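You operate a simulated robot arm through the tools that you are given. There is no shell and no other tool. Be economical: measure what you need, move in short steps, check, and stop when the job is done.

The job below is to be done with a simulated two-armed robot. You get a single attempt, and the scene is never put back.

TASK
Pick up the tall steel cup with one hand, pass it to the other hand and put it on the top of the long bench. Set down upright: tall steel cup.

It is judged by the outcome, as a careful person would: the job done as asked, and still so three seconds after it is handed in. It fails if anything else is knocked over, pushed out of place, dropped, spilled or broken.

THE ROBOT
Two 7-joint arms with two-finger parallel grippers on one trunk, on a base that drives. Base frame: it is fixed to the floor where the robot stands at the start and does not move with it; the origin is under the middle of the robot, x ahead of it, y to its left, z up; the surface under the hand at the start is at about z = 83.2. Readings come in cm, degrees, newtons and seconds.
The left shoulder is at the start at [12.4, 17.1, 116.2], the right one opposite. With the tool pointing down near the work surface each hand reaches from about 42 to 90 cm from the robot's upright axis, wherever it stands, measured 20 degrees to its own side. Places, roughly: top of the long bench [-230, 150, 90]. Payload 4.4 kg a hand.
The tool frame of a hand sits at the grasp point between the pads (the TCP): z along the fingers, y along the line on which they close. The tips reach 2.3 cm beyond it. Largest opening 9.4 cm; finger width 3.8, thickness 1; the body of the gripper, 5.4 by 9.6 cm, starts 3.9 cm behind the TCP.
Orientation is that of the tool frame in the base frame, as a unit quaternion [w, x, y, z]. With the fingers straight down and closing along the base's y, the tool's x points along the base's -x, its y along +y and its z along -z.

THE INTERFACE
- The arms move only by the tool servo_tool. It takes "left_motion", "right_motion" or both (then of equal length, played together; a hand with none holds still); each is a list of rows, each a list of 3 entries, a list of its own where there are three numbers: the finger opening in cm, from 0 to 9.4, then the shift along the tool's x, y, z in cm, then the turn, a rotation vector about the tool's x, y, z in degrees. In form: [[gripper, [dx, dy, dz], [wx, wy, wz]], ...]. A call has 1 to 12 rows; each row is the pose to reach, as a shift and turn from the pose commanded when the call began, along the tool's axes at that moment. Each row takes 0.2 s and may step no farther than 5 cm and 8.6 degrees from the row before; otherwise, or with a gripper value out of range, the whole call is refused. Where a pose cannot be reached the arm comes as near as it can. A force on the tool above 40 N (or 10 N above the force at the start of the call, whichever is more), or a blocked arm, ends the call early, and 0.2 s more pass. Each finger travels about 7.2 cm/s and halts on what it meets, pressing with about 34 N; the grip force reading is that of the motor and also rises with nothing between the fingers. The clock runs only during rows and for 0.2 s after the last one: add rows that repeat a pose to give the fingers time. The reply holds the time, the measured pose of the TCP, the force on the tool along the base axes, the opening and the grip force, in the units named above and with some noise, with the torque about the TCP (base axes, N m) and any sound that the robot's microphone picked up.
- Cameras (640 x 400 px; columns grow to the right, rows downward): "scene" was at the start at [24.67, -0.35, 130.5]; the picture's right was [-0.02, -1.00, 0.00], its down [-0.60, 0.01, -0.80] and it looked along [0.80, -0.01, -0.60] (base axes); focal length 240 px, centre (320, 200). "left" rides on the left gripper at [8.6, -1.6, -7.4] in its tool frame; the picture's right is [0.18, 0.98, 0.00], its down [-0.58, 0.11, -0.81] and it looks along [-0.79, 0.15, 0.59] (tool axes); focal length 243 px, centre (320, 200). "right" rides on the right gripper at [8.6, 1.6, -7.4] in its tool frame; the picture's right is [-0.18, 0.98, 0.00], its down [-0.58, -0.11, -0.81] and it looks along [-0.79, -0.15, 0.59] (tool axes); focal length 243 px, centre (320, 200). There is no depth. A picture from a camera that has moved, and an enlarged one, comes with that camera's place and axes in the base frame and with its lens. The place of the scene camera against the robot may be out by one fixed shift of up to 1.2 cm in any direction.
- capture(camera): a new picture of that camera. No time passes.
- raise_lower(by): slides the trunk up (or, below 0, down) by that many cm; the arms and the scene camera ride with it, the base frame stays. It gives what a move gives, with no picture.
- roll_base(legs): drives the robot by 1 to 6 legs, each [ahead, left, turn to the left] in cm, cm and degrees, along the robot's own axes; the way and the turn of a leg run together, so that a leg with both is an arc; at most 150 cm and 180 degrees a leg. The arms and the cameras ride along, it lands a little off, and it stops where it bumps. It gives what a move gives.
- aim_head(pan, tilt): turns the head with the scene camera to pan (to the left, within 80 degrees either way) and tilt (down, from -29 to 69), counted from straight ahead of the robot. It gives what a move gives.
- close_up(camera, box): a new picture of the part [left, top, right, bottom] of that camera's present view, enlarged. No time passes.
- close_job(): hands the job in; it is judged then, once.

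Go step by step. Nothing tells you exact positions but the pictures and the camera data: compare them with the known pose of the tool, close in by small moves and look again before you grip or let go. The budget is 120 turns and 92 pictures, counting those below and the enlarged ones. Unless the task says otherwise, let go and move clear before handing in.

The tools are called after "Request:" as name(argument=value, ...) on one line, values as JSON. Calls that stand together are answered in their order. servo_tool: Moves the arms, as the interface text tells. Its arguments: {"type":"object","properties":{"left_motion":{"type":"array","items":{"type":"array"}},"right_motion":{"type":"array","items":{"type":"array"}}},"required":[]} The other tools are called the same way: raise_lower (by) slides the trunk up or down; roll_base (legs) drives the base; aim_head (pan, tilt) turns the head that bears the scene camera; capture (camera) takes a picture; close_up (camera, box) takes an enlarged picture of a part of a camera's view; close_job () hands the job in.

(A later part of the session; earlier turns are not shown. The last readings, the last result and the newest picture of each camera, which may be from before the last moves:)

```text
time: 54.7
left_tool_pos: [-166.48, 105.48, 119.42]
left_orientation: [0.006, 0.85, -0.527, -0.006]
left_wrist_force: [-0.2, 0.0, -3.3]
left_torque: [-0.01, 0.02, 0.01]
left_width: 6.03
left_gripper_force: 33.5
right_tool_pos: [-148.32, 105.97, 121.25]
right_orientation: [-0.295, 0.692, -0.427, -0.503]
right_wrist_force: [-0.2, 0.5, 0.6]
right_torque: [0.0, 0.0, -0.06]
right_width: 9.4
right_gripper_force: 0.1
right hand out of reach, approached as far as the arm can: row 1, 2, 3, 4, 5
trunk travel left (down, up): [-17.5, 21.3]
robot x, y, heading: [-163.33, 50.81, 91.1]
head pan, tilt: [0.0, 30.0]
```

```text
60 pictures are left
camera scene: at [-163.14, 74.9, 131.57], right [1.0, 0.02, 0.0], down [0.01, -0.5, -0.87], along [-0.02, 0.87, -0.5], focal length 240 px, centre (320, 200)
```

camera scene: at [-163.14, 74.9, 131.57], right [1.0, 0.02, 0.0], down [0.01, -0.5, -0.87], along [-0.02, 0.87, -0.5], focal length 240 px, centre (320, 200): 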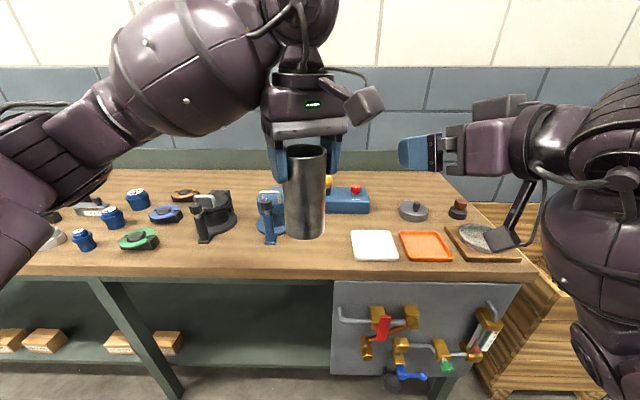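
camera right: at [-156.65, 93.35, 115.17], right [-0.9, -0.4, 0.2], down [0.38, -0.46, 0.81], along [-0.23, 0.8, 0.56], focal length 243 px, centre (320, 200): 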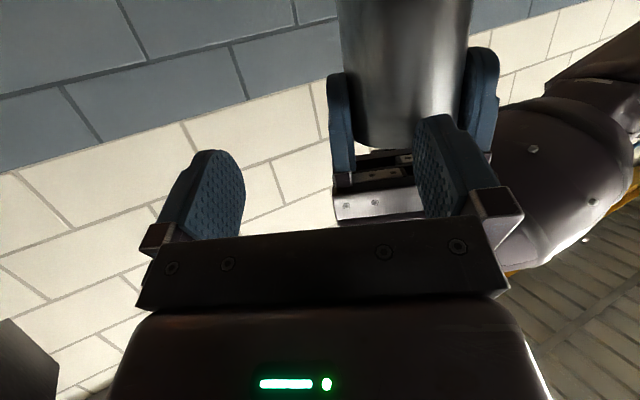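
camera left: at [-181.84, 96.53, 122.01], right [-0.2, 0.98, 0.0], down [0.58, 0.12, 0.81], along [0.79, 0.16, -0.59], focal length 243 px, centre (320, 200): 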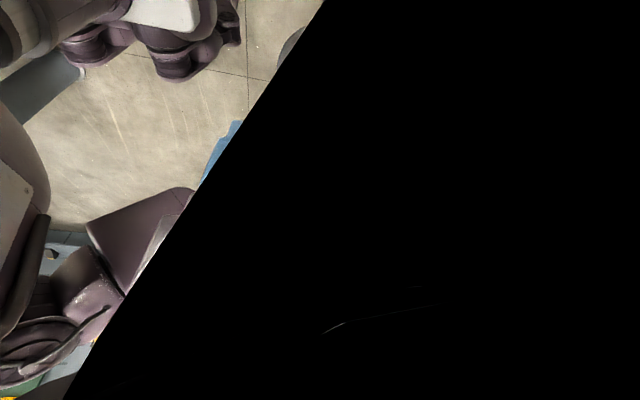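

The right hand is clear. I'll check whether the cup shifted in the left hand's grip.

Request:
capture(camera="left")

Request:
close_up(camera="scene", box=[230, 80, 390, 260])

```text
59 pictures are left
camera left: at [-161.02, 98.39, 126.93], right [-0.8, -0.6, 0.02], down [-0.34, 0.48, 0.81], along [-0.5, 0.64, -0.59], focal length 243 px, centre (320, 200)
```

left: 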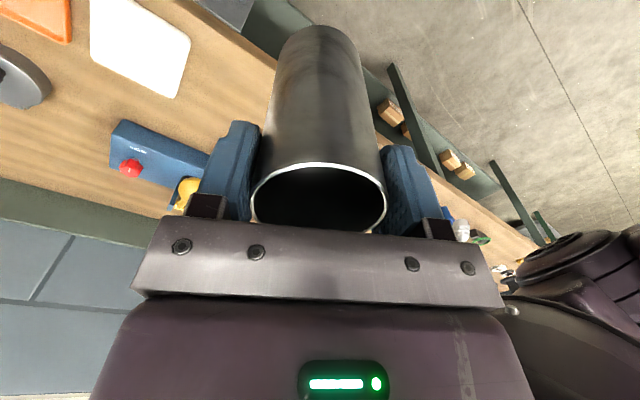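

```text
2.22 times, centred on (310, 170) of scene
camera zoom: at [-163.14, 74.9, 131.57], right [1.0, 0.02, 0.0], down [0.01, -0.5, -0.87], along [-0.02, 0.87, -0.5], focal length 533 px, centre (342, 267)
```

zoom: 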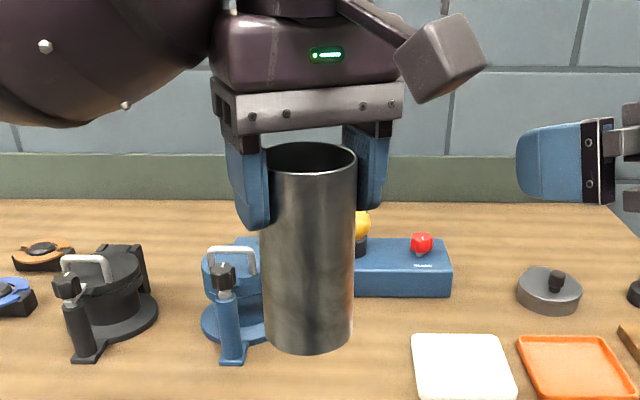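

The cup has not shifted. I'll move the left hand forward to about [-163, 115.5, 122] so that the right hand can line up from where it can reach.

Request:
servo_tool(left_motion=[[4, [-2.4, -2.5, -0.8], [0, 0, 0]], [4, [-4.9, -5, -1.6], [0, 0, 0]], [4, [-7.4, -7.6, -2.5], [0, 0, 0]], [4, [-7.4, -7.6, -2.5], [0, 0, 0]], [4, [-7.4, -7.6, -2.5], [0, 0, 0]]])

```text
time: 55.9
left_tool_pos: [-162.89, 115.39, 121.96]
left_orientation: [0.007, 0.85, -0.526, -0.006]
left_wrist_force: [-0.1, -0.1, -1.7]
left_torque: [-0.06, -0.02, 0.02]
left_width: 6.04
left_gripper_force: 34.2
right_tool_pos: [-148.03, 106.03, 121.35]
right_orientation: [-0.295, 0.691, -0.427, -0.503]
right_wrist_force: [0.2, 0.3, 0.8]
right_torque: [-0.03, 0.0, 0.0]
right_width: 9.44
right_gripper_force: 0.1
trunk travel left (down, up): [-17.5, 21.3]
robot x, y, heading: [-163.3, 50.85, 91.2]
head pan, tilt: [0.0, 30.0]
```

Now I'll shift the right hand left to its stand-off line and view the alignment.

Request:
servo_tool(right_motion=[[9.4, [0, 2.9, 0.7], [0, 0, 0]], [9.4, [0, 5.8, 1.4], [0, 0, 0]], [9.4, [0, 8.6, 2.0], [0, 0, 0]], [9.4, [0, 8.6, 2.0], [0, 0, 0]]])

Request:
capture(camera="scene")

Request:
capture(camera="right")

```text
time: 56.9
left_tool_pos: [-162.96, 115.3, 121.96]
left_orientation: [0.006, 0.85, -0.527, -0.006]
left_wrist_force: [0.4, 0.0, -1.4]
left_torque: [0.02, -0.03, 0.01]
left_width: 6.01
left_gripper_force: 34.1
right_tool_pos: [-157.01, 104.32, 120.88]
right_orientation: [-0.296, 0.692, -0.427, -0.502]
right_wrist_force: [-0.2, 0.0, -0.1]
right_torque: [0.01, -0.03, -0.02]
right_width: 9.39
right_gripper_force: 0.1
right hand out of reach, approached as far as the arm can: row 1, 2, 3, 4
trunk travel left (down, up): [-17.5, 21.3]
robot x, y, heading: [-163.43, 50.65, 91.0]
head pan, tilt: [0.0, 30.0]
```

```text
57 pictures are left
camera scene: at [-163.1, 74.86, 131.59], right [1.0, 0.02, 0.0], down [0.01, -0.5, -0.87], along [-0.02, 0.87, -0.5], focal length 240 px, centre (320, 200)
```

scene: 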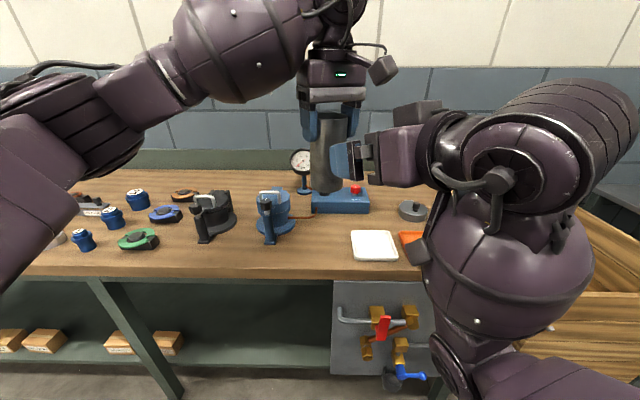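

```text
56 pictures are left
camera right: at [-153.98, 94.66, 115.23], right [-0.9, -0.4, 0.19], down [0.38, -0.45, 0.81], along [-0.23, 0.8, 0.56], focal length 243 px, centre (320, 200)
```

right: 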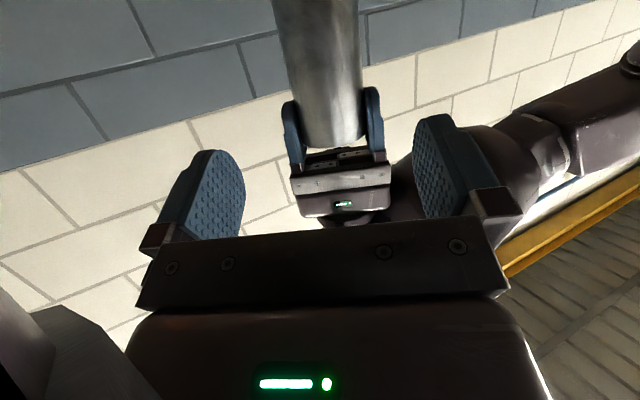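

The right hand is lined up within half a centimetre, with about 12 cm to go. I'll advance 7 cm with the fingers open and check.

Request:
servo_tool(right_motion=[[9.4, [0.2, 0.1, 2.4], [0, 0, 0]], [9.4, [0.4, 0.2, 4.8], [0, 0, 0]], [9.4, [0.5, 0.2, 7], [0, 0, 0]], [9.4, [0.5, 0.2, 7], [0, 0, 0]]])

Request:
close_up(camera="scene", box=[250, 20, 470, 260])

Request:
capture(camera="right")

```text
time: 57.9
left_tool_pos: [-163.08, 115.31, 121.96]
left_orientation: [0.007, 0.849, -0.528, -0.006]
left_wrist_force: [-0.5, -0.5, -2.1]
left_torque: [0.03, -0.01, -0.02]
left_width: 6.02
left_gripper_force: 33.8
right_tool_pos: [-160.3, 109.93, 118.03]
right_orientation: [-0.294, 0.692, -0.426, -0.503]
right_wrist_force: [-0.2, 1.5, 0.7]
right_torque: [-0.01, -0.03, -0.02]
right_width: 9.39
right_gripper_force: 0.1
trunk travel left (down, up): [-17.5, 21.3]
robot x, y, heading: [-163.15, 50.66, 91.1]
head pan, tilt: [0.0, 30.0]
```

```text
1.67 times, centred on (360, 140) of scene
camera zoom: at [-163.07, 74.85, 131.59], right [1.0, 0.02, 0.0], down [0.01, -0.5, -0.87], along [-0.02, 0.87, -0.5], focal length 400 px, centre (253, 300)
```

zoom: 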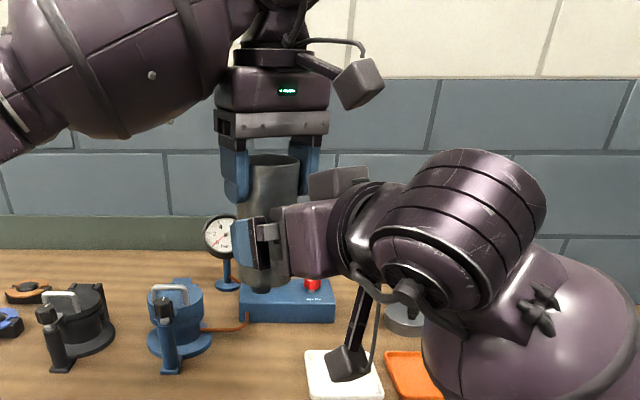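

```text
54 pictures are left
camera right: at [-157.29, 100.36, 112.3], right [-0.9, -0.4, 0.19], down [0.38, -0.45, 0.81], along [-0.23, 0.8, 0.56], focal length 243 px, centre (320, 200)
```

right: 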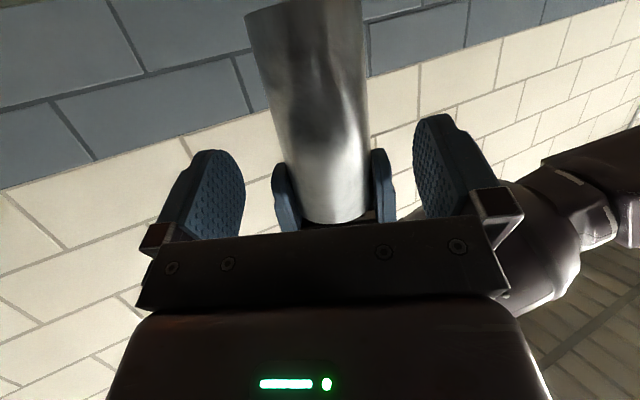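

The cup is well centred between the right fingers. I'll advance the last 5 cm slowly.

Request:
servo_tool(right_motion=[[9.4, [-0.1, 0, 1.2], [0, 0, 0]], [9.4, [-0.2, 0, 2.4], [0, 0, 0]], [9.4, [-0.2, 0, 3.4], [0, 0, 0]], [9.4, [-0.2, 0, 4.3], [0, 0, 0]], [9.4, [-0.2, 0, 5.0], [0, 0, 0]], [9.4, [-0.2, 0, 5.0], [0, 0, 0]]])

Request:
close_up(camera="scene", box=[250, 20, 470, 260])

Request:
capture(camera="right")

Request:
capture(camera="left")

```text
time: 59.3
left_tool_pos: [-163.06, 115.31, 122.0]
left_orientation: [0.007, 0.85, -0.526, -0.006]
left_wrist_force: [-0.4, -0.6, -0.9]
left_torque: [0.0, -0.02, -0.03]
left_width: 6.04
left_gripper_force: 33.6
right_tool_pos: [-162.44, 114.3, 116.54]
right_orientation: [-0.297, 0.69, -0.428, -0.502]
right_wrist_force: [-0.4, 0.8, -0.6]
right_torque: [0.02, -0.02, 0.03]
right_width: 9.4
right_gripper_force: 0.0
trunk travel left (down, up): [-17.5, 21.3]
robot x, y, heading: [-163.35, 50.66, 90.9]
head pan, tilt: [0.0, 30.0]
```

```text
1.67 times, centred on (360, 140) of scene
camera zoom: at [-163.06, 74.86, 131.59], right [1.0, 0.02, 0.0], down [0.01, -0.5, -0.87], along [-0.02, 0.87, -0.5], focal length 400 px, centre (253, 300)
```

zoom: 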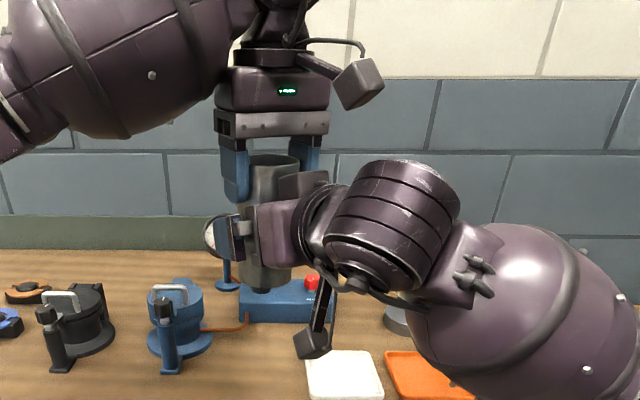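

```text
52 pictures are left
camera right: at [-159.38, 104.72, 111.04], right [-0.9, -0.4, 0.19], down [0.38, -0.46, 0.81], along [-0.23, 0.8, 0.56], focal length 243 px, centre (320, 200)
```

right: 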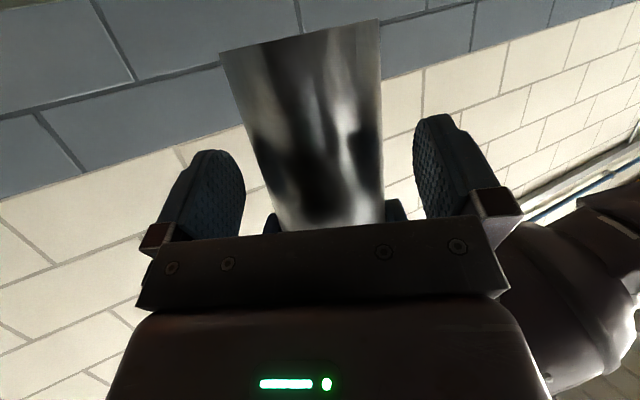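

```text
51 pictures are left
camera left: at [-157.49, 108.34, 129.46], right [-0.8, -0.6, 0.02], down [-0.34, 0.48, 0.81], along [-0.5, 0.64, -0.59], focal length 243 px, centre (320, 200)
```

left: 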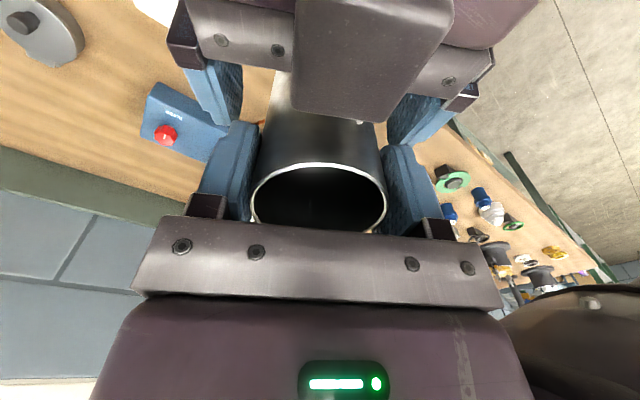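

The cup is centred in the right fingers and nothing touches. I'll close the right hand on it while the left still holds.

Request:
servo_tool(right_motion=[[7.4, [0, 0, 0], [0, 0, 0]], [6.4, [0, 0, 0], [0, 0, 0]], [5.6, [0, 0, 0], [0, 0, 0]], [4, [0, 0, 0], [0, 0, 0]], [4, [0, 0, 0], [0, 0, 0]], [4, [0, 0, 0], [0, 0, 0]]])

Request:
capture(camera="right")

```text
time: 60.7
left_tool_pos: [-162.83, 115.41, 121.9]
left_orientation: [0.007, 0.85, -0.526, -0.006]
left_wrist_force: [6.2, 2.3, -0.8]
left_torque: [-0.13, 0.05, 0.24]
left_width: 6.04
left_gripper_force: 34.4
right_tool_pos: [-162.38, 114.24, 116.73]
right_orientation: [-0.295, 0.692, -0.426, -0.503]
right_wrist_force: [-6.7, -3.5, 0.2]
right_torque: [0.2, -0.4, -0.15]
right_width: 6.03
right_gripper_force: 34.5
trunk travel left (down, up): [-17.5, 21.3]
robot x, y, heading: [-163.62, 50.83, 91.1]
head pan, tilt: [0.0, 30.0]
```

```text
50 pictures are left
camera right: at [-159.4, 104.68, 111.04], right [-0.9, -0.4, 0.19], down [0.38, -0.45, 0.81], along [-0.23, 0.8, 0.56], focal length 243 px, centre (320, 200)
```

right: 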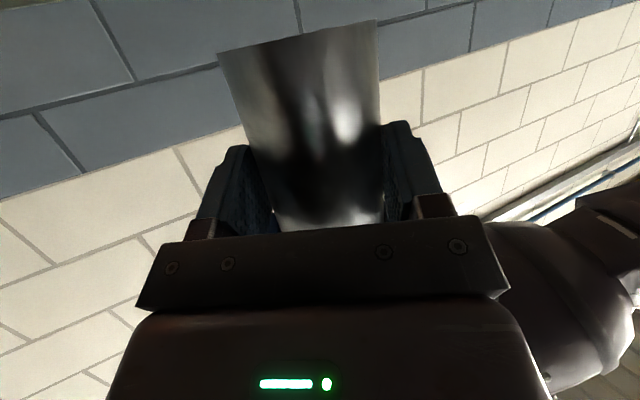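

Both hands hold it, at 6.03 cm. I'll open the left hand and lift it straight off.

Request:
servo_tool(left_motion=[[6.6, [0, 0, 0], [0, 0, 0]], [8, [0, 0, 0], [0, 0, 0]], [9.4, [0, 0, 0], [0, 0, 0]], [9.4, [0, 0, 0], [0, 0, 0]], [9.4, [0, 0, -2], [0, 0, 0]], [9.4, [0, 0, -5], [0, 0, 0]], [9.4, [0, 0, -9], [0, 0, 0]], [9.4, [0, 0, -12], [0, 0, 0]], [9.4, [0, 0, -12], [0, 0, 0]]])

Request:
capture(camera="scene")

Request:
capture(camera="left")

```text
time: 62.7
left_tool_pos: [-162.6, 115.53, 133.83]
left_orientation: [0.007, 0.851, -0.526, -0.006]
left_wrist_force: [0.2, -0.2, 0.4]
left_torque: [0.01, 0.01, 0.0]
left_width: 9.4
left_gripper_force: 0.1
right_tool_pos: [-162.44, 114.33, 116.55]
right_orientation: [-0.295, 0.692, -0.426, -0.503]
right_wrist_force: [0.1, 0.6, 0.6]
right_torque: [-0.02, -0.02, -0.02]
right_width: 6.0
right_gripper_force: 34.0
trunk travel left (down, up): [-17.5, 21.3]
robot x, y, heading: [-163.23, 50.85, 91.2]
head pan, tilt: [0.0, 30.0]
```

```text
49 pictures are left
camera scene: at [-163.07, 74.93, 131.56], right [1.0, 0.02, 0.0], down [0.01, -0.5, -0.87], along [-0.02, 0.87, -0.5], focal length 240 px, centre (320, 200)
```

scene: 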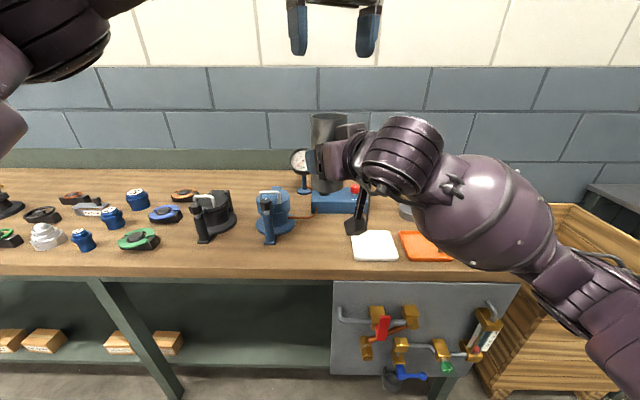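

```text
48 pictures are left
camera left: at [-157.11, 108.48, 141.37], right [-0.8, -0.6, 0.02], down [-0.34, 0.48, 0.81], along [-0.5, 0.64, -0.59], focal length 243 px, centre (320, 200)
```

left: 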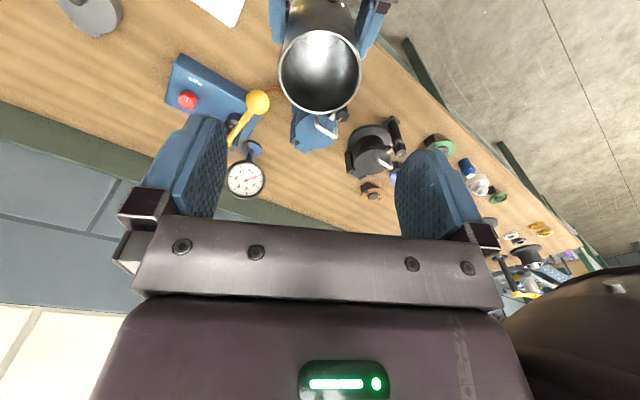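

The right hand alone holds the cup and the left is clear. I'll swing the left hand away and measure the free spot on the bench and its front edge.

Request:
servo_tool(left_motion=[[9.4, [-0.9, 4, 0], [0, 0, 0]], [9.4, [-1.8, 8, 0], [0, 0, 0]], [9.4, [-2.7, 12, 0], [0, 0, 0]], [9.4, [-3.6, 16, 0], [0, 0, 0]], [9.4, [-4.5, 20, 0], [0, 0, 0]], [9.4, [-4.5, 20, 0], [0, 0, 0]]])

Request:
aim_head(pan=0, tilt=50)

Request:
capture(camera="scene")

Request:
capture(camera="left")

```text
time: 64.1
left_tool_pos: [-182.36, 110.22, 134.14]
left_orientation: [0.007, 0.85, -0.527, -0.007]
left_wrist_force: [0.5, -0.7, -0.4]
left_torque: [0.01, -0.01, -0.03]
left_width: 9.39
left_gripper_force: 0.1
right_tool_pos: [-162.26, 114.26, 116.63]
right_orientation: [-0.296, 0.691, -0.427, -0.503]
right_wrist_force: [-1.1, -1.0, -0.6]
right_torque: [-0.06, -0.02, -0.01]
right_width: 5.98
right_gripper_force: 33.5
trunk travel left (down, up): [-17.5, 21.3]
robot x, y, heading: [-163.21, 50.82, 91.3]
head pan, tilt: [0.0, 30.0]
```

```text
time: 64.9
left_tool_pos: [-182.47, 110.33, 134.08]
left_orientation: [0.007, 0.85, -0.527, -0.007]
left_wrist_force: [0.1, 0.2, -0.5]
left_torque: [0.05, 0.03, -0.02]
left_width: 9.41
left_gripper_force: 0.0
right_tool_pos: [-162.33, 114.27, 116.73]
right_orientation: [-0.296, 0.691, -0.427, -0.503]
right_wrist_force: [0.9, -0.1, -0.2]
right_torque: [-0.04, 0.0, -0.01]
right_width: 6.01
right_gripper_force: 34.3
trunk travel left (down, up): [-17.5, 21.3]
robot x, y, heading: [-163.26, 50.62, 90.9]
head pan, tilt: [0.0, 50.0]
```

```text
47 pictures are left
camera scene: at [-163.03, 73.52, 128.64], right [1.0, 0.02, 0.0], down [0.01, -0.77, -0.64], along [-0.01, 0.64, -0.77], focal length 240 px, centre (320, 200)
```

scene: 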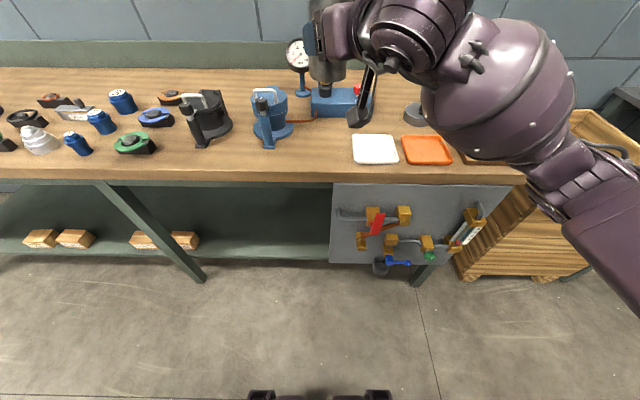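

```text
46 pictures are left
camera left: at [-176.99, 103.24, 141.66], right [-0.8, -0.6, 0.02], down [-0.34, 0.48, 0.81], along [-0.5, 0.64, -0.59], focal length 243 px, centre (320, 200)
```

left: 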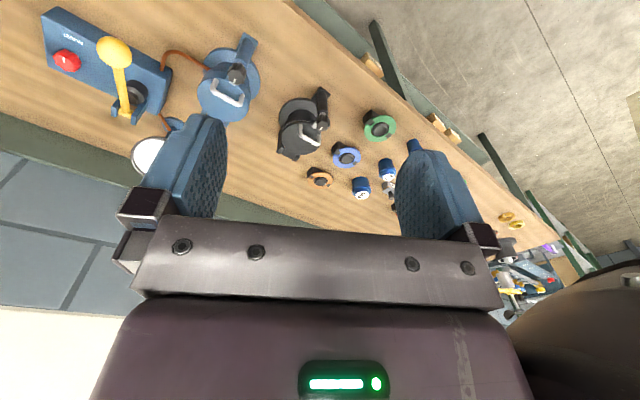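

The clear gap on the bench is about x −171 to −155, with the front edge near y≈114. I'll place the cup near [-165.5, 120.5]. To keep the right forearm above the bench edge while lowering, I'll first raise the trunk.

Request:
raise_lower(by=20)

Request:
capture(camera="scene")

```text
time: 67.1
left_tool_pos: [-182.57, 110.63, 154.08]
left_orientation: [0.006, 0.85, -0.527, -0.006]
left_wrist_force: [0.0, -0.7, -0.1]
left_torque: [0.0, -0.01, 0.0]
left_width: 9.39
left_gripper_force: 0.0
right_tool_pos: [-162.45, 114.24, 136.63]
right_orientation: [-0.295, 0.692, -0.426, -0.503]
right_wrist_force: [-0.1, 0.3, -1.4]
right_torque: [-0.01, -0.03, -0.02]
right_width: 6.01
right_gripper_force: 34.3
trunk travel left (down, up): [-37.5, 1.3]
robot x, y, heading: [-163.17, 50.68, 91.1]
head pan, tilt: [0.0, 50.0]
```

```text
45 pictures are left
camera scene: at [-162.85, 63.92, 149.67], right [1.0, 0.02, 0.0], down [0.01, -0.77, -0.64], along [-0.01, 0.64, -0.77], focal length 240 px, centre (320, 200)
```

scene: 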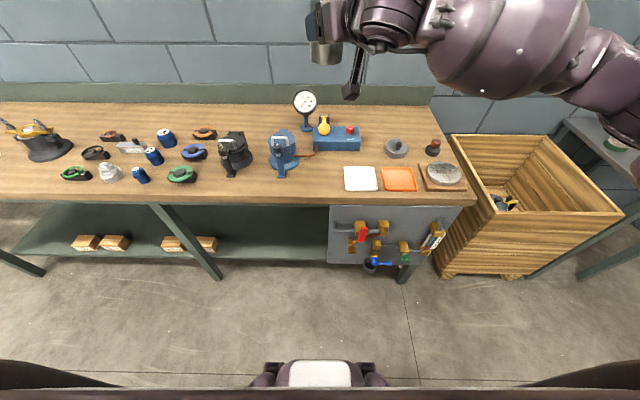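

I have a clear overview. I'll zoom in on the spot to fix the edge and the gap.

Request:
close_up(camera="scene", box=[260, 110, 420, 210])

```text
4.00 times, centred on (340, 160) of scene
camera zoom: at [-162.85, 63.92, 149.67], right [1.0, 0.02, 0.0], down [0.01, -0.77, -0.64], along [-0.01, 0.64, -0.77], focal length 960 px, centre (240, 360)
```

zoom: 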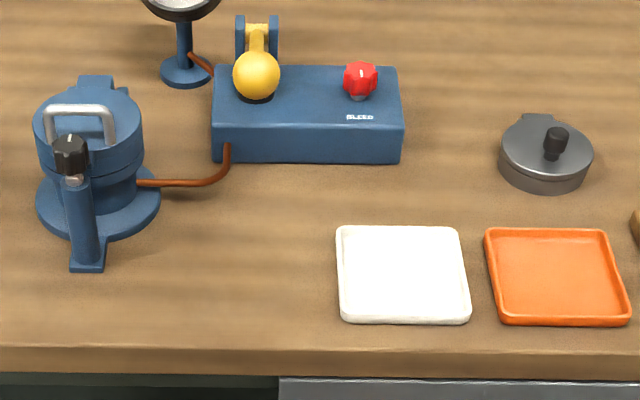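

The edge is at y≈114.8 and the target is [-165.3, 121.3]. I'll lower halfway along a straight line and check posture.

Request:
servo_tool(right_motion=[[4, [3.6, -0.18, 2.06], [0, 0, 0]], [4, [7.2, -0.36, 4.12], [0, 0, 0]], [4, [10.8, -0.54, 6.2], [0, 0, 0]], [4, [14.4, -0.72, 8.25], [0, 0, 0]], [4, [14.4, -0.72, 8.25], [0, 0, 0]]])

Request:
capture(camera="scene")

```text
time: 68.3
left_tool_pos: [-182.61, 110.5, 154.24]
left_orientation: [0.006, 0.85, -0.527, -0.006]
left_wrist_force: [-0.4, 0.5, 0.0]
left_torque: [0.0, -0.03, 0.0]
left_width: 9.38
left_gripper_force: 0.1
right_tool_pos: [-161.76, 116.91, 123.11]
right_orientation: [-0.288, 0.696, -0.417, -0.508]
right_wrist_force: [0.2, -0.4, -2.1]
right_torque: [-0.02, 0.0, 0.02]
right_width: 6.0
right_gripper_force: 34.1
right hand out of reach, approached as far as the arm can: row 3, 4, 5
trunk travel left (down, up): [-37.5, 1.3]
robot x, y, heading: [-163.16, 50.42, 91.2]
head pan, tilt: [0.0, 50.0]
```

```text
43 pictures are left
camera scene: at [-162.88, 63.9, 149.68], right [1.0, 0.02, 0.0], down [0.01, -0.77, -0.64], along [-0.01, 0.64, -0.77], focal length 240 px, centre (320, 200)
```

scene: 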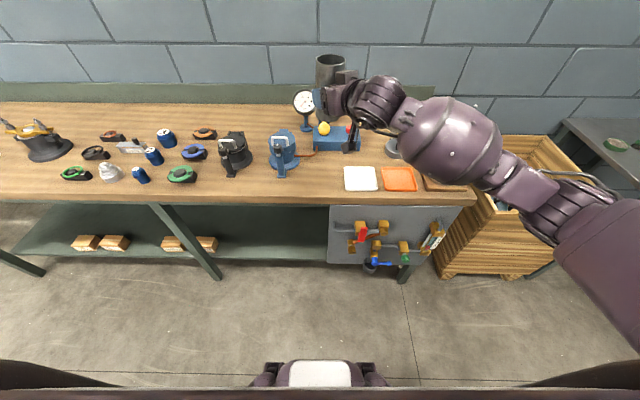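

The wrist limits the hand while it points 30° left. I'll turn the hand about the vertical to point more nearly straight ahead, which keeps the cup upright and the forearm off the bench.

Request:
servo_tool(right_motion=[[4, [0, 0, 0], [5.9, -0.15, 1.65]], [4, [0, 0, 0], [11.8, -0.3, 3.3]], [4, [0, 0, 0], [17.8, -0.45, 5]], [4, [0, 0, 0], [23.7, -0.6, 6.6]], [4, [0, 0, 0], [23.7, -0.6, 6.6]]])

Request:
capture(camera="scene")

```text
time: 69.5
left_tool_pos: [-182.22, 110.51, 154.29]
left_orientation: [0.006, 0.849, -0.528, -0.006]
left_wrist_force: [0.5, 0.0, -0.1]
left_torque: [0.03, 0.08, 0.03]
left_width: 9.41
left_gripper_force: 0.1
right_tool_pos: [-161.14, 117.14, 123.25]
right_orientation: [-0.405, 0.586, -0.559, -0.425]
right_wrist_force: [0.4, -0.5, -2.6]
right_torque: [-0.06, 0.02, 0.04]
right_width: 6.02
right_gripper_force: 34.1
right hand out of reach, approached as far as the arm can: row 1, 2, 3
trunk travel left (down, up): [-37.5, 1.3]
robot x, y, heading: [-163.22, 50.6, 91.0]
head pan, tilt: [0.0, 50.0]
```

```text
42 pictures are left
camera scene: at [-162.52, 63.92, 149.67], right [1.0, 0.02, 0.0], down [0.01, -0.77, -0.64], along [-0.01, 0.64, -0.77], focal length 240 px, centre (320, 200)
```

scene: 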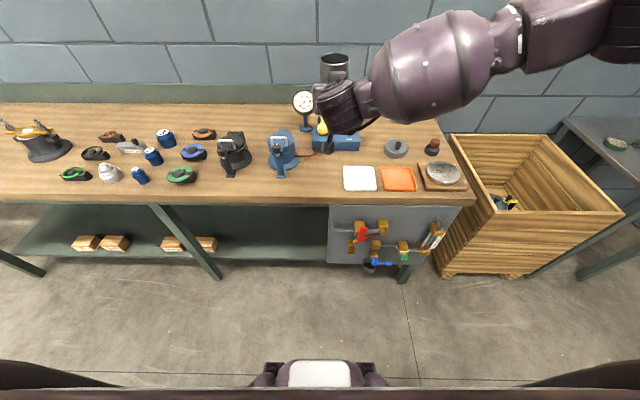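

The elbow is now up and the forearm is well clear. I'll lower along a line to about 10 cm above the bench over the target.

Request:
servo_tool(right_motion=[[4, [3.46, 0.8, 1.8], [0, 0.2, 0]], [4, [6.9, 1.6, 3.6], [0, 0.4, 0]], [4, [10.4, 2.4, 5.4], [0, 0.6, 0]], [4, [13.8, 3.2, 7.2], [0, 0.7, 0]], [4, [17.3, 3.95, 9.0], [0, 0.7, 0]], [4, [17.3, 3.95, 9.0], [0, 0.7, 0]]])

Request:
capture(camera="scene")

```text
time: 70.9
left_tool_pos: [-182.46, 110.58, 154.27]
left_orientation: [0.007, 0.85, -0.526, -0.006]
left_wrist_force: [-0.2, 0.2, 0.4]
left_torque: [-0.02, 0.01, 0.0]
left_width: 9.4
left_gripper_force: 0.0
right_tool_pos: [-165.9, 119.82, 104.11]
right_orientation: [-0.401, 0.59, -0.561, -0.42]
right_wrist_force: [0.8, -0.3, -0.8]
right_torque: [0.01, 0.0, 0.04]
right_width: 6.0
right_gripper_force: 34.1
trunk travel left (down, up): [-37.5, 1.3]
robot x, y, heading: [-163.24, 50.64, 91.2]
head pan, tilt: [0.0, 50.0]
```

```text
41 pictures are left
camera scene: at [-162.8, 63.87, 149.68], right [1.0, 0.02, 0.0], down [0.01, -0.77, -0.64], along [-0.01, 0.64, -0.77], focal length 240 px, centre (320, 200)
```

scene: 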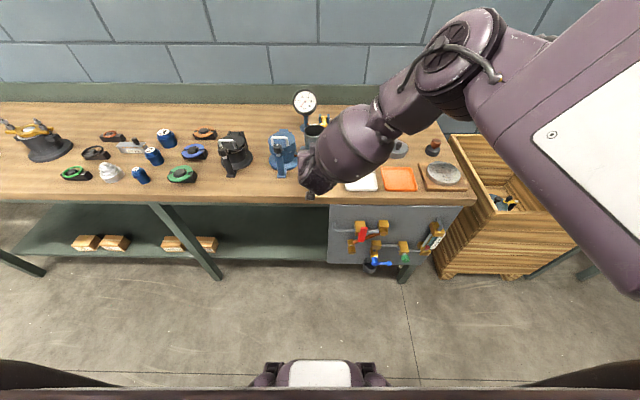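

The hand is over the target with the cup bottom at about z 99.5. I'll check the surroundings with the hand cameras before the final descent.

Request:
capture(camera="right")

Request:
close_up(camera="scene", box=[240, 100, 400, 210])

Request:
capture(camera="left")

```text
40 pictures are left
camera right: at [-166.94, 109.82, 98.43], right [-0.98, 0.01, 0.17], down [0.14, -0.57, 0.81], along [0.11, 0.82, 0.56], focal length 243 px, centre (320, 200)
```

right: 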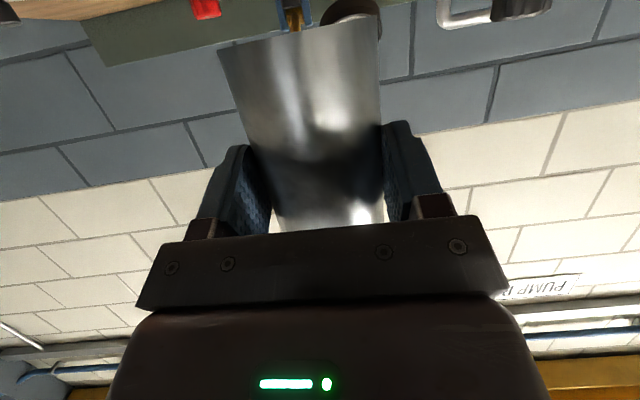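

```text
3.64 times, centred on (320, 155) of scene
camera zoom: at [-162.8, 63.87, 149.68], right [1.0, 0.02, 0.0], down [0.01, -0.77, -0.64], along [-0.01, 0.64, -0.77], focal length 872 px, centre (320, 364)
```

zoom: 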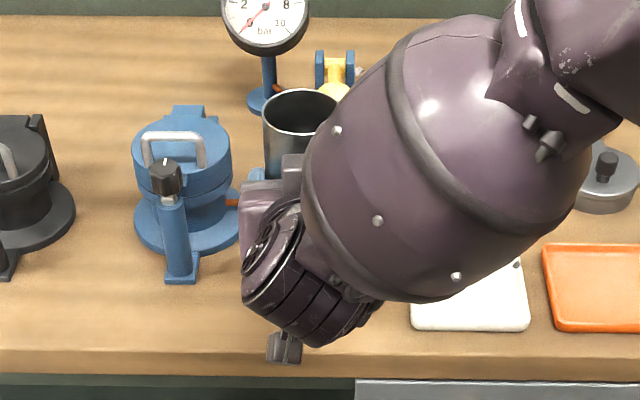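

```text
38 pictures are left
camera left: at [-177.01, 103.49, 161.76], right [-0.8, -0.6, 0.02], down [-0.34, 0.48, 0.81], along [-0.5, 0.64, -0.59], focal length 243 px, centre (320, 200)
```

left: 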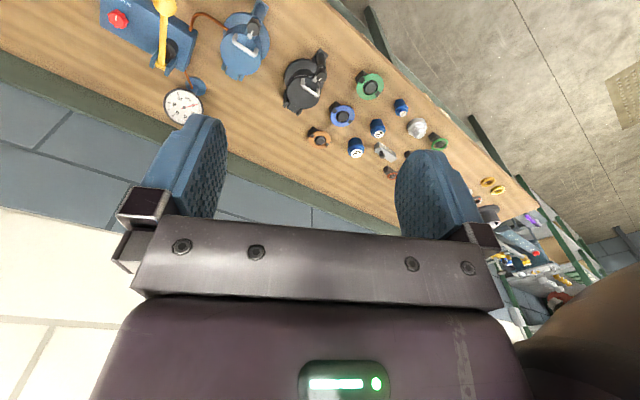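

Everything around is clear and the camera stays in front of the bench edge. I'll lower 8 cm and look again.

Request:
servo_tool(right_motion=[[4, [2.5, -0.2, 0.87], [0, 0, 0]], [4, [5.0, -0.4, 1.73], [0, 0, 0]], [4, [7.56, -0.4, 2.6], [0, 0, 0]], [4, [7.56, -0.4, 2.6], [0, 0, 0]]])

Request:
close_up(camera="scene", box=[240, 100, 400, 210])

Request:
capture(camera="right")

```text
time: 71.9
left_tool_pos: [-182.51, 110.6, 154.24]
left_orientation: [0.007, 0.85, -0.527, -0.006]
left_wrist_force: [0.1, -1.2, -0.5]
left_torque: [0.0, 0.02, -0.02]
left_width: 9.4
left_gripper_force: 0.1
right_tool_pos: [-165.35, 119.8, 95.85]
right_orientation: [-0.401, 0.59, -0.561, -0.42]
right_wrist_force: [-0.5, 0.9, -1.9]
right_torque: [-0.05, 0.01, 0.0]
right_width: 6.02
right_gripper_force: 34.0
trunk travel left (down, up): [-37.5, 1.3]
robot x, y, heading: [-163.23, 50.48, 91.2]
head pan, tilt: [0.0, 50.0]
```

```text
3.64 times, centred on (320, 155) of scene
camera zoom: at [-162.84, 63.89, 149.68], right [1.0, 0.02, 0.0], down [0.01, -0.77, -0.64], along [-0.01, 0.64, -0.77], focal length 872 px, centre (320, 364)
```

zoom: 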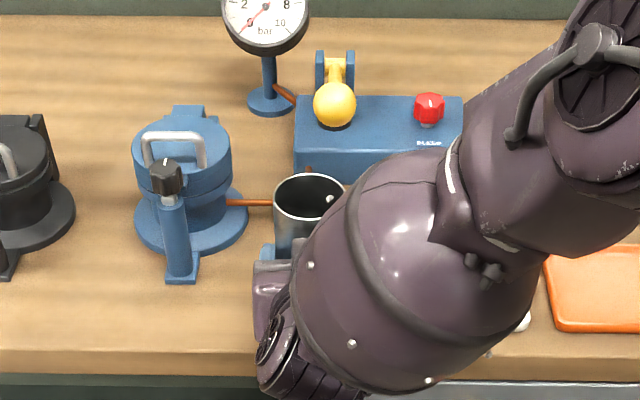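

```text
36 pictures are left
camera right: at [-166.46, 109.87, 90.23], right [-0.98, 0.01, 0.17], down [0.14, -0.57, 0.81], along [0.11, 0.82, 0.56], focal length 243 px, centre (320, 200)
```

right: 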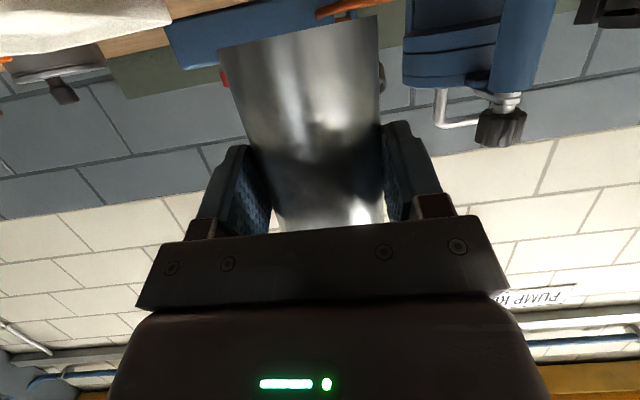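

The cup bottom should be about 1.3 cm above the bench. I'll descend in small steps, watching the force.

Request:
servo_tool(right_motion=[[4, [0.28, 0, 0.1], [0, 0, 0]], [4, [0.57, 0, 0.2], [0, 0, 0]], [4, [0.85, 0, 0.29], [0, 0, 0]], [4, [0.85, 0, 0.29], [0, 0, 0]]])

```text
time: 72.9
left_tool_pos: [-182.5, 110.51, 154.2]
left_orientation: [0.007, 0.85, -0.527, -0.006]
left_wrist_force: [0.6, 0.3, -0.3]
left_torque: [0.0, 0.0, 0.03]
left_width: 9.37
left_gripper_force: 0.1
right_tool_pos: [-165.42, 119.65, 94.95]
right_orientation: [-0.401, 0.59, -0.561, -0.42]
right_wrist_force: [0.0, -0.1, -2.3]
right_torque: [-0.01, -0.01, 0.01]
right_width: 6.02
right_gripper_force: 34.0
trunk travel left (down, up): [-37.5, 1.3]
robot x, y, heading: [-163.74, 50.7, 90.9]
head pan, tilt: [0.0, 50.0]
```

Request:
servo_tool(right_motion=[[4, [0.19, 0, 0.065], [0, 0, 0]], [4, [0.38, 0, 0.13], [0, 0, 0]], [4, [0.38, 0, 0.13], [0, 0, 0]]])

```text
time: 73.7
left_tool_pos: [-182.43, 110.54, 154.04]
left_orientation: [0.006, 0.85, -0.527, -0.005]
left_wrist_force: [0.2, -0.2, -0.2]
left_torque: [0.0, 0.02, 0.05]
left_width: 9.4
left_gripper_force: 0.1
right_tool_pos: [-165.41, 119.76, 94.55]
right_orientation: [-0.401, 0.59, -0.561, -0.42]
right_wrist_force: [-0.8, -0.5, -0.5]
right_torque: [-0.02, 0.0, 0.0]
right_width: 6.01
right_gripper_force: 33.7
trunk travel left (down, up): [-37.5, 1.3]
robot x, y, heading: [-163.21, 50.42, 91.1]
head pan, tilt: [0.0, 50.0]
```

No contact yet; I'll continue in small steps.

Request:
servo_tool(right_motion=[[4, [0.19, 0, 0.065], [0, 0, 0]], [4, [0.38, 0, 0.13], [0, 0, 0]], [4, [0.38, 0, 0.13], [0, 0, 0]]])

Request:
capture(camera="right")

```text
time: 74.5
left_tool_pos: [-182.45, 110.63, 154.23]
left_orientation: [0.005, 0.85, -0.527, -0.007]
left_wrist_force: [0.2, 0.0, -0.7]
left_torque: [0.01, -0.02, -0.03]
left_width: 9.39
left_gripper_force: 0.1
right_tool_pos: [-165.26, 119.83, 94.03]
right_orientation: [-0.401, 0.591, -0.561, -0.42]
right_wrist_force: [-0.9, 0.8, -1.4]
right_torque: [0.0, 0.0, -0.01]
right_width: 6.02
right_gripper_force: 34.3
trunk travel left (down, up): [-37.5, 1.3]
robot x, y, heading: [-163.09, 50.59, 91.2]
head pan, tilt: [0.0, 50.0]
```

```text
35 pictures are left
camera right: at [-166.46, 109.81, 88.5], right [-0.98, 0.01, 0.17], down [0.14, -0.57, 0.81], along [0.11, 0.82, 0.56], focal length 243 px, centre (320, 200)
```

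right: 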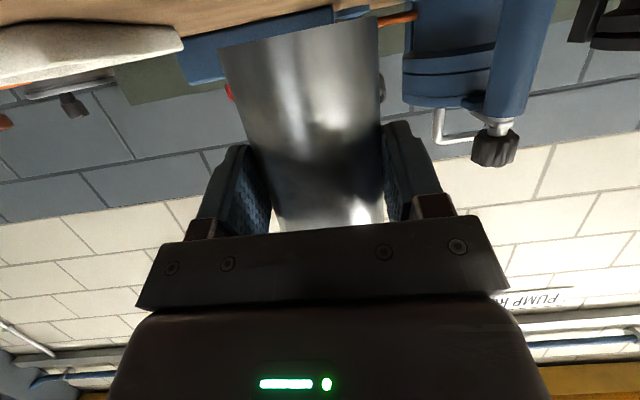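

No contact yet. Re-triangulating the front edge from three views puts the bench at z≈87 and its edge at y≈117.4, so I'll move 3.4 cm further in before lowering more.

Request:
servo_tool(right_motion=[[4, [-0.37, -0.06, 1.07], [0, 0, 0]], [4, [-0.73, -0.11, 2.13], [0, 0, 0]], [4, [-1.1, -0.17, 3.2], [0, 0, 0]], [4, [-1.1, -0.17, 3.2], [0, 0, 0]]])

Request:
capture(camera="scene")

Request:
capture(camera="right")

```text
time: 75.5
left_tool_pos: [-182.57, 110.58, 154.24]
left_orientation: [0.007, 0.85, -0.527, -0.006]
left_wrist_force: [-0.6, -0.2, -0.3]
left_torque: [0.04, 0.0, 0.01]
left_width: 9.39
left_gripper_force: 0.2
right_tool_pos: [-165.43, 123.04, 94.19]
right_orientation: [-0.4, 0.59, -0.561, -0.42]
right_wrist_force: [-0.2, 0.6, -1.4]
right_torque: [-0.02, 0.01, 0.0]
right_width: 6.01
right_gripper_force: 34.3
trunk travel left (down, up): [-37.5, 1.3]
robot x, y, heading: [-163.51, 50.7, 90.9]
head pan, tilt: [0.0, 50.0]
```

```text
34 pictures are left
camera scene: at [-162.86, 63.9, 149.68], right [1.0, 0.02, 0.0], down [0.01, -0.77, -0.64], along [-0.01, 0.64, -0.77], focal length 240 px, centre (320, 200)
```

scene: 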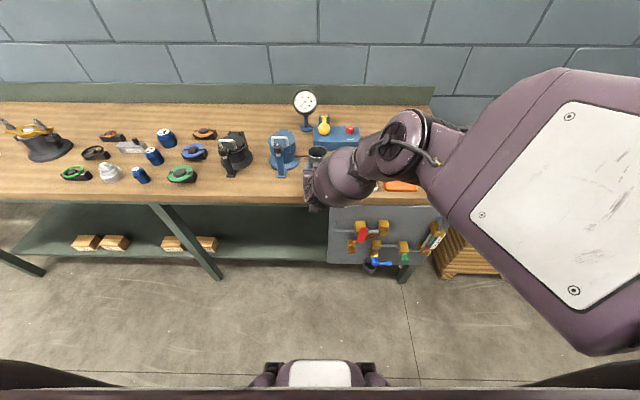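

```text
33 pictures are left
camera right: at [-166.43, 113.1, 88.47], right [-0.98, 0.01, 0.17], down [0.14, -0.57, 0.81], along [0.11, 0.82, 0.56], focal length 243 px, centre (320, 200)
```

right: 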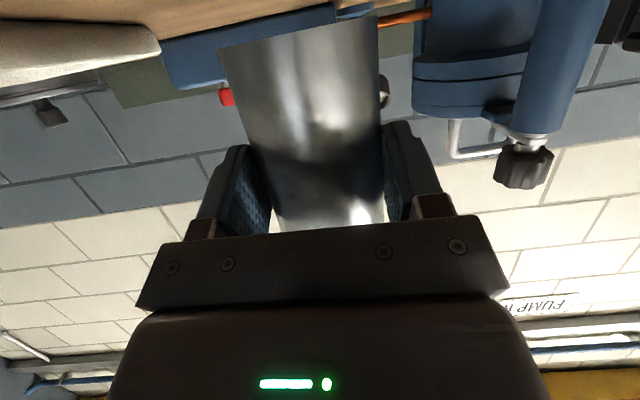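

The housing and tray remain clear of the hand. I'll continue down in small steps.

Request:
servo_tool(right_motion=[[4, [0.38, 0, 0.13], [0, 0, 0]], [4, [0.76, 0, 0.26], [0, 0, 0]], [4, [1.13, 0, 0.39], [0, 0, 0]], [4, [1.13, 0, 0.39], [0, 0, 0]]])

```text
time: 76.5
left_tool_pos: [-182.56, 110.57, 154.15]
left_orientation: [0.006, 0.85, -0.526, -0.007]
left_wrist_force: [0.5, -0.2, 0.0]
left_torque: [0.0, 0.02, -0.01]
left_width: 9.4
left_gripper_force: 0.1
right_tool_pos: [-165.41, 123.18, 92.89]
right_orientation: [-0.401, 0.591, -0.561, -0.42]
right_wrist_force: [0.9, 0.9, -1.3]
right_torque: [0.01, -0.01, -0.02]
right_width: 6.03
right_gripper_force: 34.0
trunk travel left (down, up): [-37.5, 1.3]
robot x, y, heading: [-163.08, 50.39, 91.2]
head pan, tilt: [0.0, 50.0]
```

Request:
servo_tool(right_motion=[[4, [0.19, 0, 0.065], [0, 0, 0]], [4, [0.38, 0, 0.13], [0, 0, 0]], [4, [0.57, 0, 0.195], [0, 0, 0]], [4, [0.57, 0, 0.195], [0, 0, 0]]])

Request:
capture(camera="right")

```text
time: 77.5
left_tool_pos: [-182.5, 110.61, 154.3]
left_orientation: [0.006, 0.85, -0.527, -0.006]
left_wrist_force: [0.3, -0.8, -0.6]
left_torque: [-0.03, 0.01, 0.01]
left_width: 9.41
left_gripper_force: 0.1
right_tool_pos: [-165.28, 123.17, 92.32]
right_orientation: [-0.401, 0.59, -0.56, -0.421]
right_wrist_force: [-0.6, 0.9, -1.4]
right_torque: [-0.01, 0.02, -0.04]
right_width: 6.01
right_gripper_force: 33.8
trunk travel left (down, up): [-37.5, 1.3]
robot x, y, heading: [-163.44, 50.98, 91.1]
head pan, tilt: [0.0, 50.0]
```

```text
32 pictures are left
camera right: at [-166.42, 113.18, 86.68], right [-0.98, 0.01, 0.17], down [0.14, -0.57, 0.81], along [0.11, 0.82, 0.56], focal length 243 px, centre (320, 200)
```

right: 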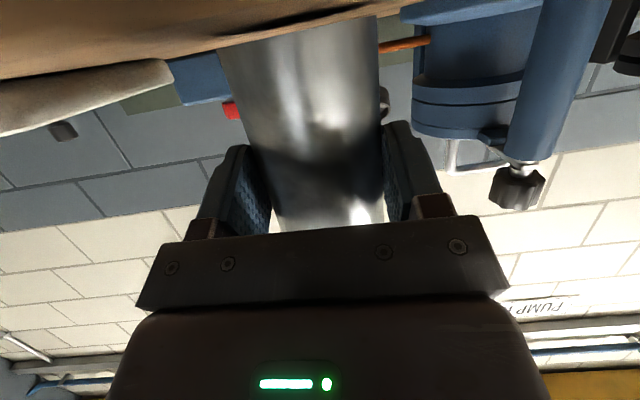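

The front edge now shows level with the camera, so about 1 cm remains. I'll continue.

Request:
servo_tool(right_motion=[[4, [0.14, 0, 0.05], [0, 0, 0]], [4, [0.28, 0, 0.1], [0, 0, 0]], [4, [0.47, 0, 0.16], [0, 0, 0]], [4, [0.47, 0, 0.16], [0, 0, 0]]])

```text
time: 78.5
left_tool_pos: [-182.49, 110.47, 154.16]
left_orientation: [0.006, 0.85, -0.527, -0.007]
left_wrist_force: [0.6, -0.1, 0.2]
left_torque: [0.02, -0.05, 0.01]
left_width: 9.4
left_gripper_force: 0.1
right_tool_pos: [-165.38, 123.3, 91.9]
right_orientation: [-0.402, 0.59, -0.56, -0.421]
right_wrist_force: [0.9, -0.5, 6.1]
right_torque: [0.28, 0.04, -0.05]
right_width: 6.02
right_gripper_force: 33.9
trunk travel left (down, up): [-37.5, 1.3]
robot x, y, heading: [-163.53, 50.42, 90.9]
head pan, tilt: [0.0, 50.0]
```

The cup has touched down (about 7 N). I'll check the view, then open slowly.

Request:
close_up(camera="scene", box=[240, 100, 400, 210])

Request:
capture(camera="right")

```text
3.64 times, centred on (320, 155) of scene
camera zoom: at [-162.84, 63.83, 149.69], right [1.0, 0.02, 0.0], down [0.01, -0.77, -0.64], along [-0.01, 0.64, -0.77], focal length 872 px, centre (320, 364)
```

zoom: 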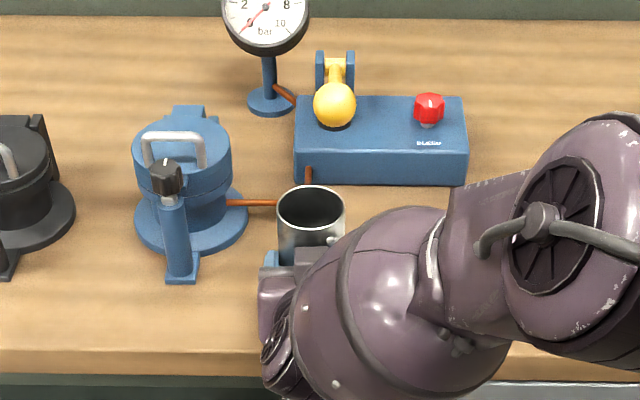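

```text
30 pictures are left
camera right: at [-166.48, 113.18, 86.29], right [-0.98, 0.01, 0.17], down [0.14, -0.57, 0.81], along [0.11, 0.82, 0.56], focal length 243 px, centre (320, 200)
```

right: 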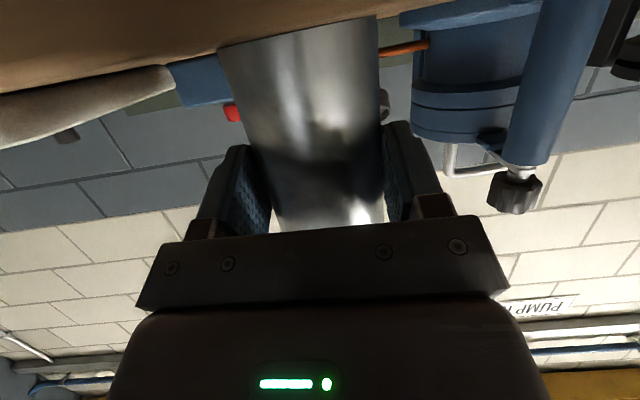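

The cup stands in the clear gap with the hose well behind it. I'll open the fingers slowly.

Request:
servo_tool(right_motion=[[6.1, [0, 0, 0], [0, 0, 0]], [6.4, [0, 0, 0], [0, 0, 0]], [7, [0, 0, 0], [0, 0, 0]], [8, [0, 0, 0], [0, 0, 0]], [8.8, [0, 0, 0], [0, 0, 0]], [8.8, [0, 0, 0], [0, 0, 0]]])

Request:
capture(camera="right")

Request:
close_up(camera="scene", box=[240, 100, 400, 210])

```text
time: 79.9
left_tool_pos: [-182.49, 110.51, 154.27]
left_orientation: [0.006, 0.85, -0.527, -0.006]
left_wrist_force: [0.0, 0.2, 0.4]
left_torque: [-0.02, 0.0, 0.03]
left_width: 9.42
left_gripper_force: 0.0
right_tool_pos: [-165.45, 123.12, 92.0]
right_orientation: [-0.401, 0.59, -0.561, -0.42]
right_wrist_force: [-0.2, 0.0, 0.3]
right_torque: [-0.03, 0.03, -0.02]
right_width: 8.79
right_gripper_force: 0.0
trunk travel left (down, up): [-37.5, 1.3]
robot x, y, heading: [-163.58, 50.61, 91.1]
head pan, tilt: [0.0, 50.0]
```

```text
29 pictures are left
camera right: at [-166.5, 113.14, 86.2], right [-0.98, 0.01, 0.17], down [0.14, -0.57, 0.81], along [0.11, 0.82, 0.56], focal length 243 px, centre (320, 200)
```

right: 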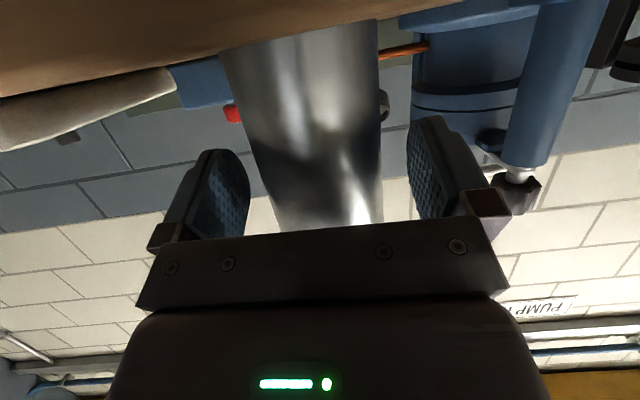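

```text
3.64 times, centred on (320, 155) of scene
camera zoom: at [-162.85, 63.9, 149.68], right [1.0, 0.02, 0.0], down [0.01, -0.77, -0.64], along [-0.01, 0.64, -0.77], focal length 872 px, centre (320, 364)
```

zoom: 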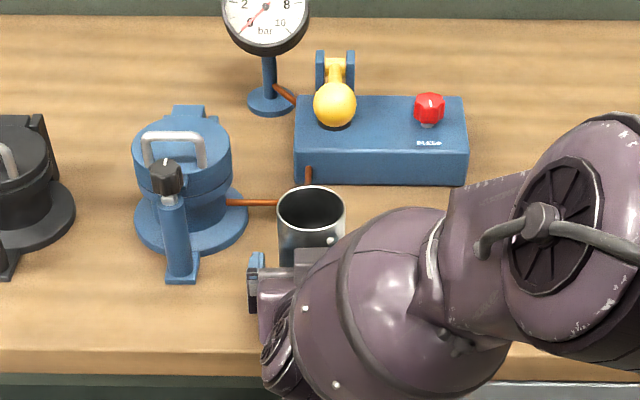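

The cup stands free. I'll withdraw the right hand straight back along its fingers in small steps.

Request:
servo_tool(right_motion=[[9.4, [0, 0, -1], [0, 0, 0]], [9.4, [0, 0, -2], [0, 0, 0]], [9.4, [0, 0, -3], [0, 0, 0]], [9.4, [0, 0, -4], [0, 0, 0]]])

Request:
capture(camera="right")

```text
time: 80.9
left_tool_pos: [-182.46, 110.59, 154.28]
left_orientation: [0.006, 0.85, -0.527, -0.006]
left_wrist_force: [-0.2, 0.0, -0.2]
left_torque: [0.0, -0.02, 0.0]
left_width: 9.38
left_gripper_force: 0.0
right_tool_pos: [-165.29, 119.47, 93.12]
right_orientation: [-0.402, 0.589, -0.561, -0.421]
right_wrist_force: [-0.3, 0.4, 0.7]
right_torque: [0.02, 0.01, 0.01]
right_width: 9.39
right_gripper_force: 0.0
trunk travel left (down, up): [-37.5, 1.3]
robot x, y, heading: [-163.79, 50.95, 91.5]
head pan, tilt: [0.0, 50.0]
```

```text
27 pictures are left
camera right: at [-166.26, 109.43, 87.5], right [-0.98, 0.01, 0.17], down [0.14, -0.57, 0.81], along [0.11, 0.82, 0.56], focal length 243 px, centre (320, 200)
```

right: 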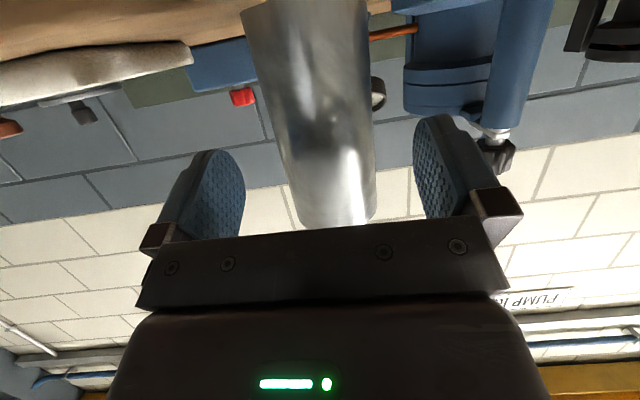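

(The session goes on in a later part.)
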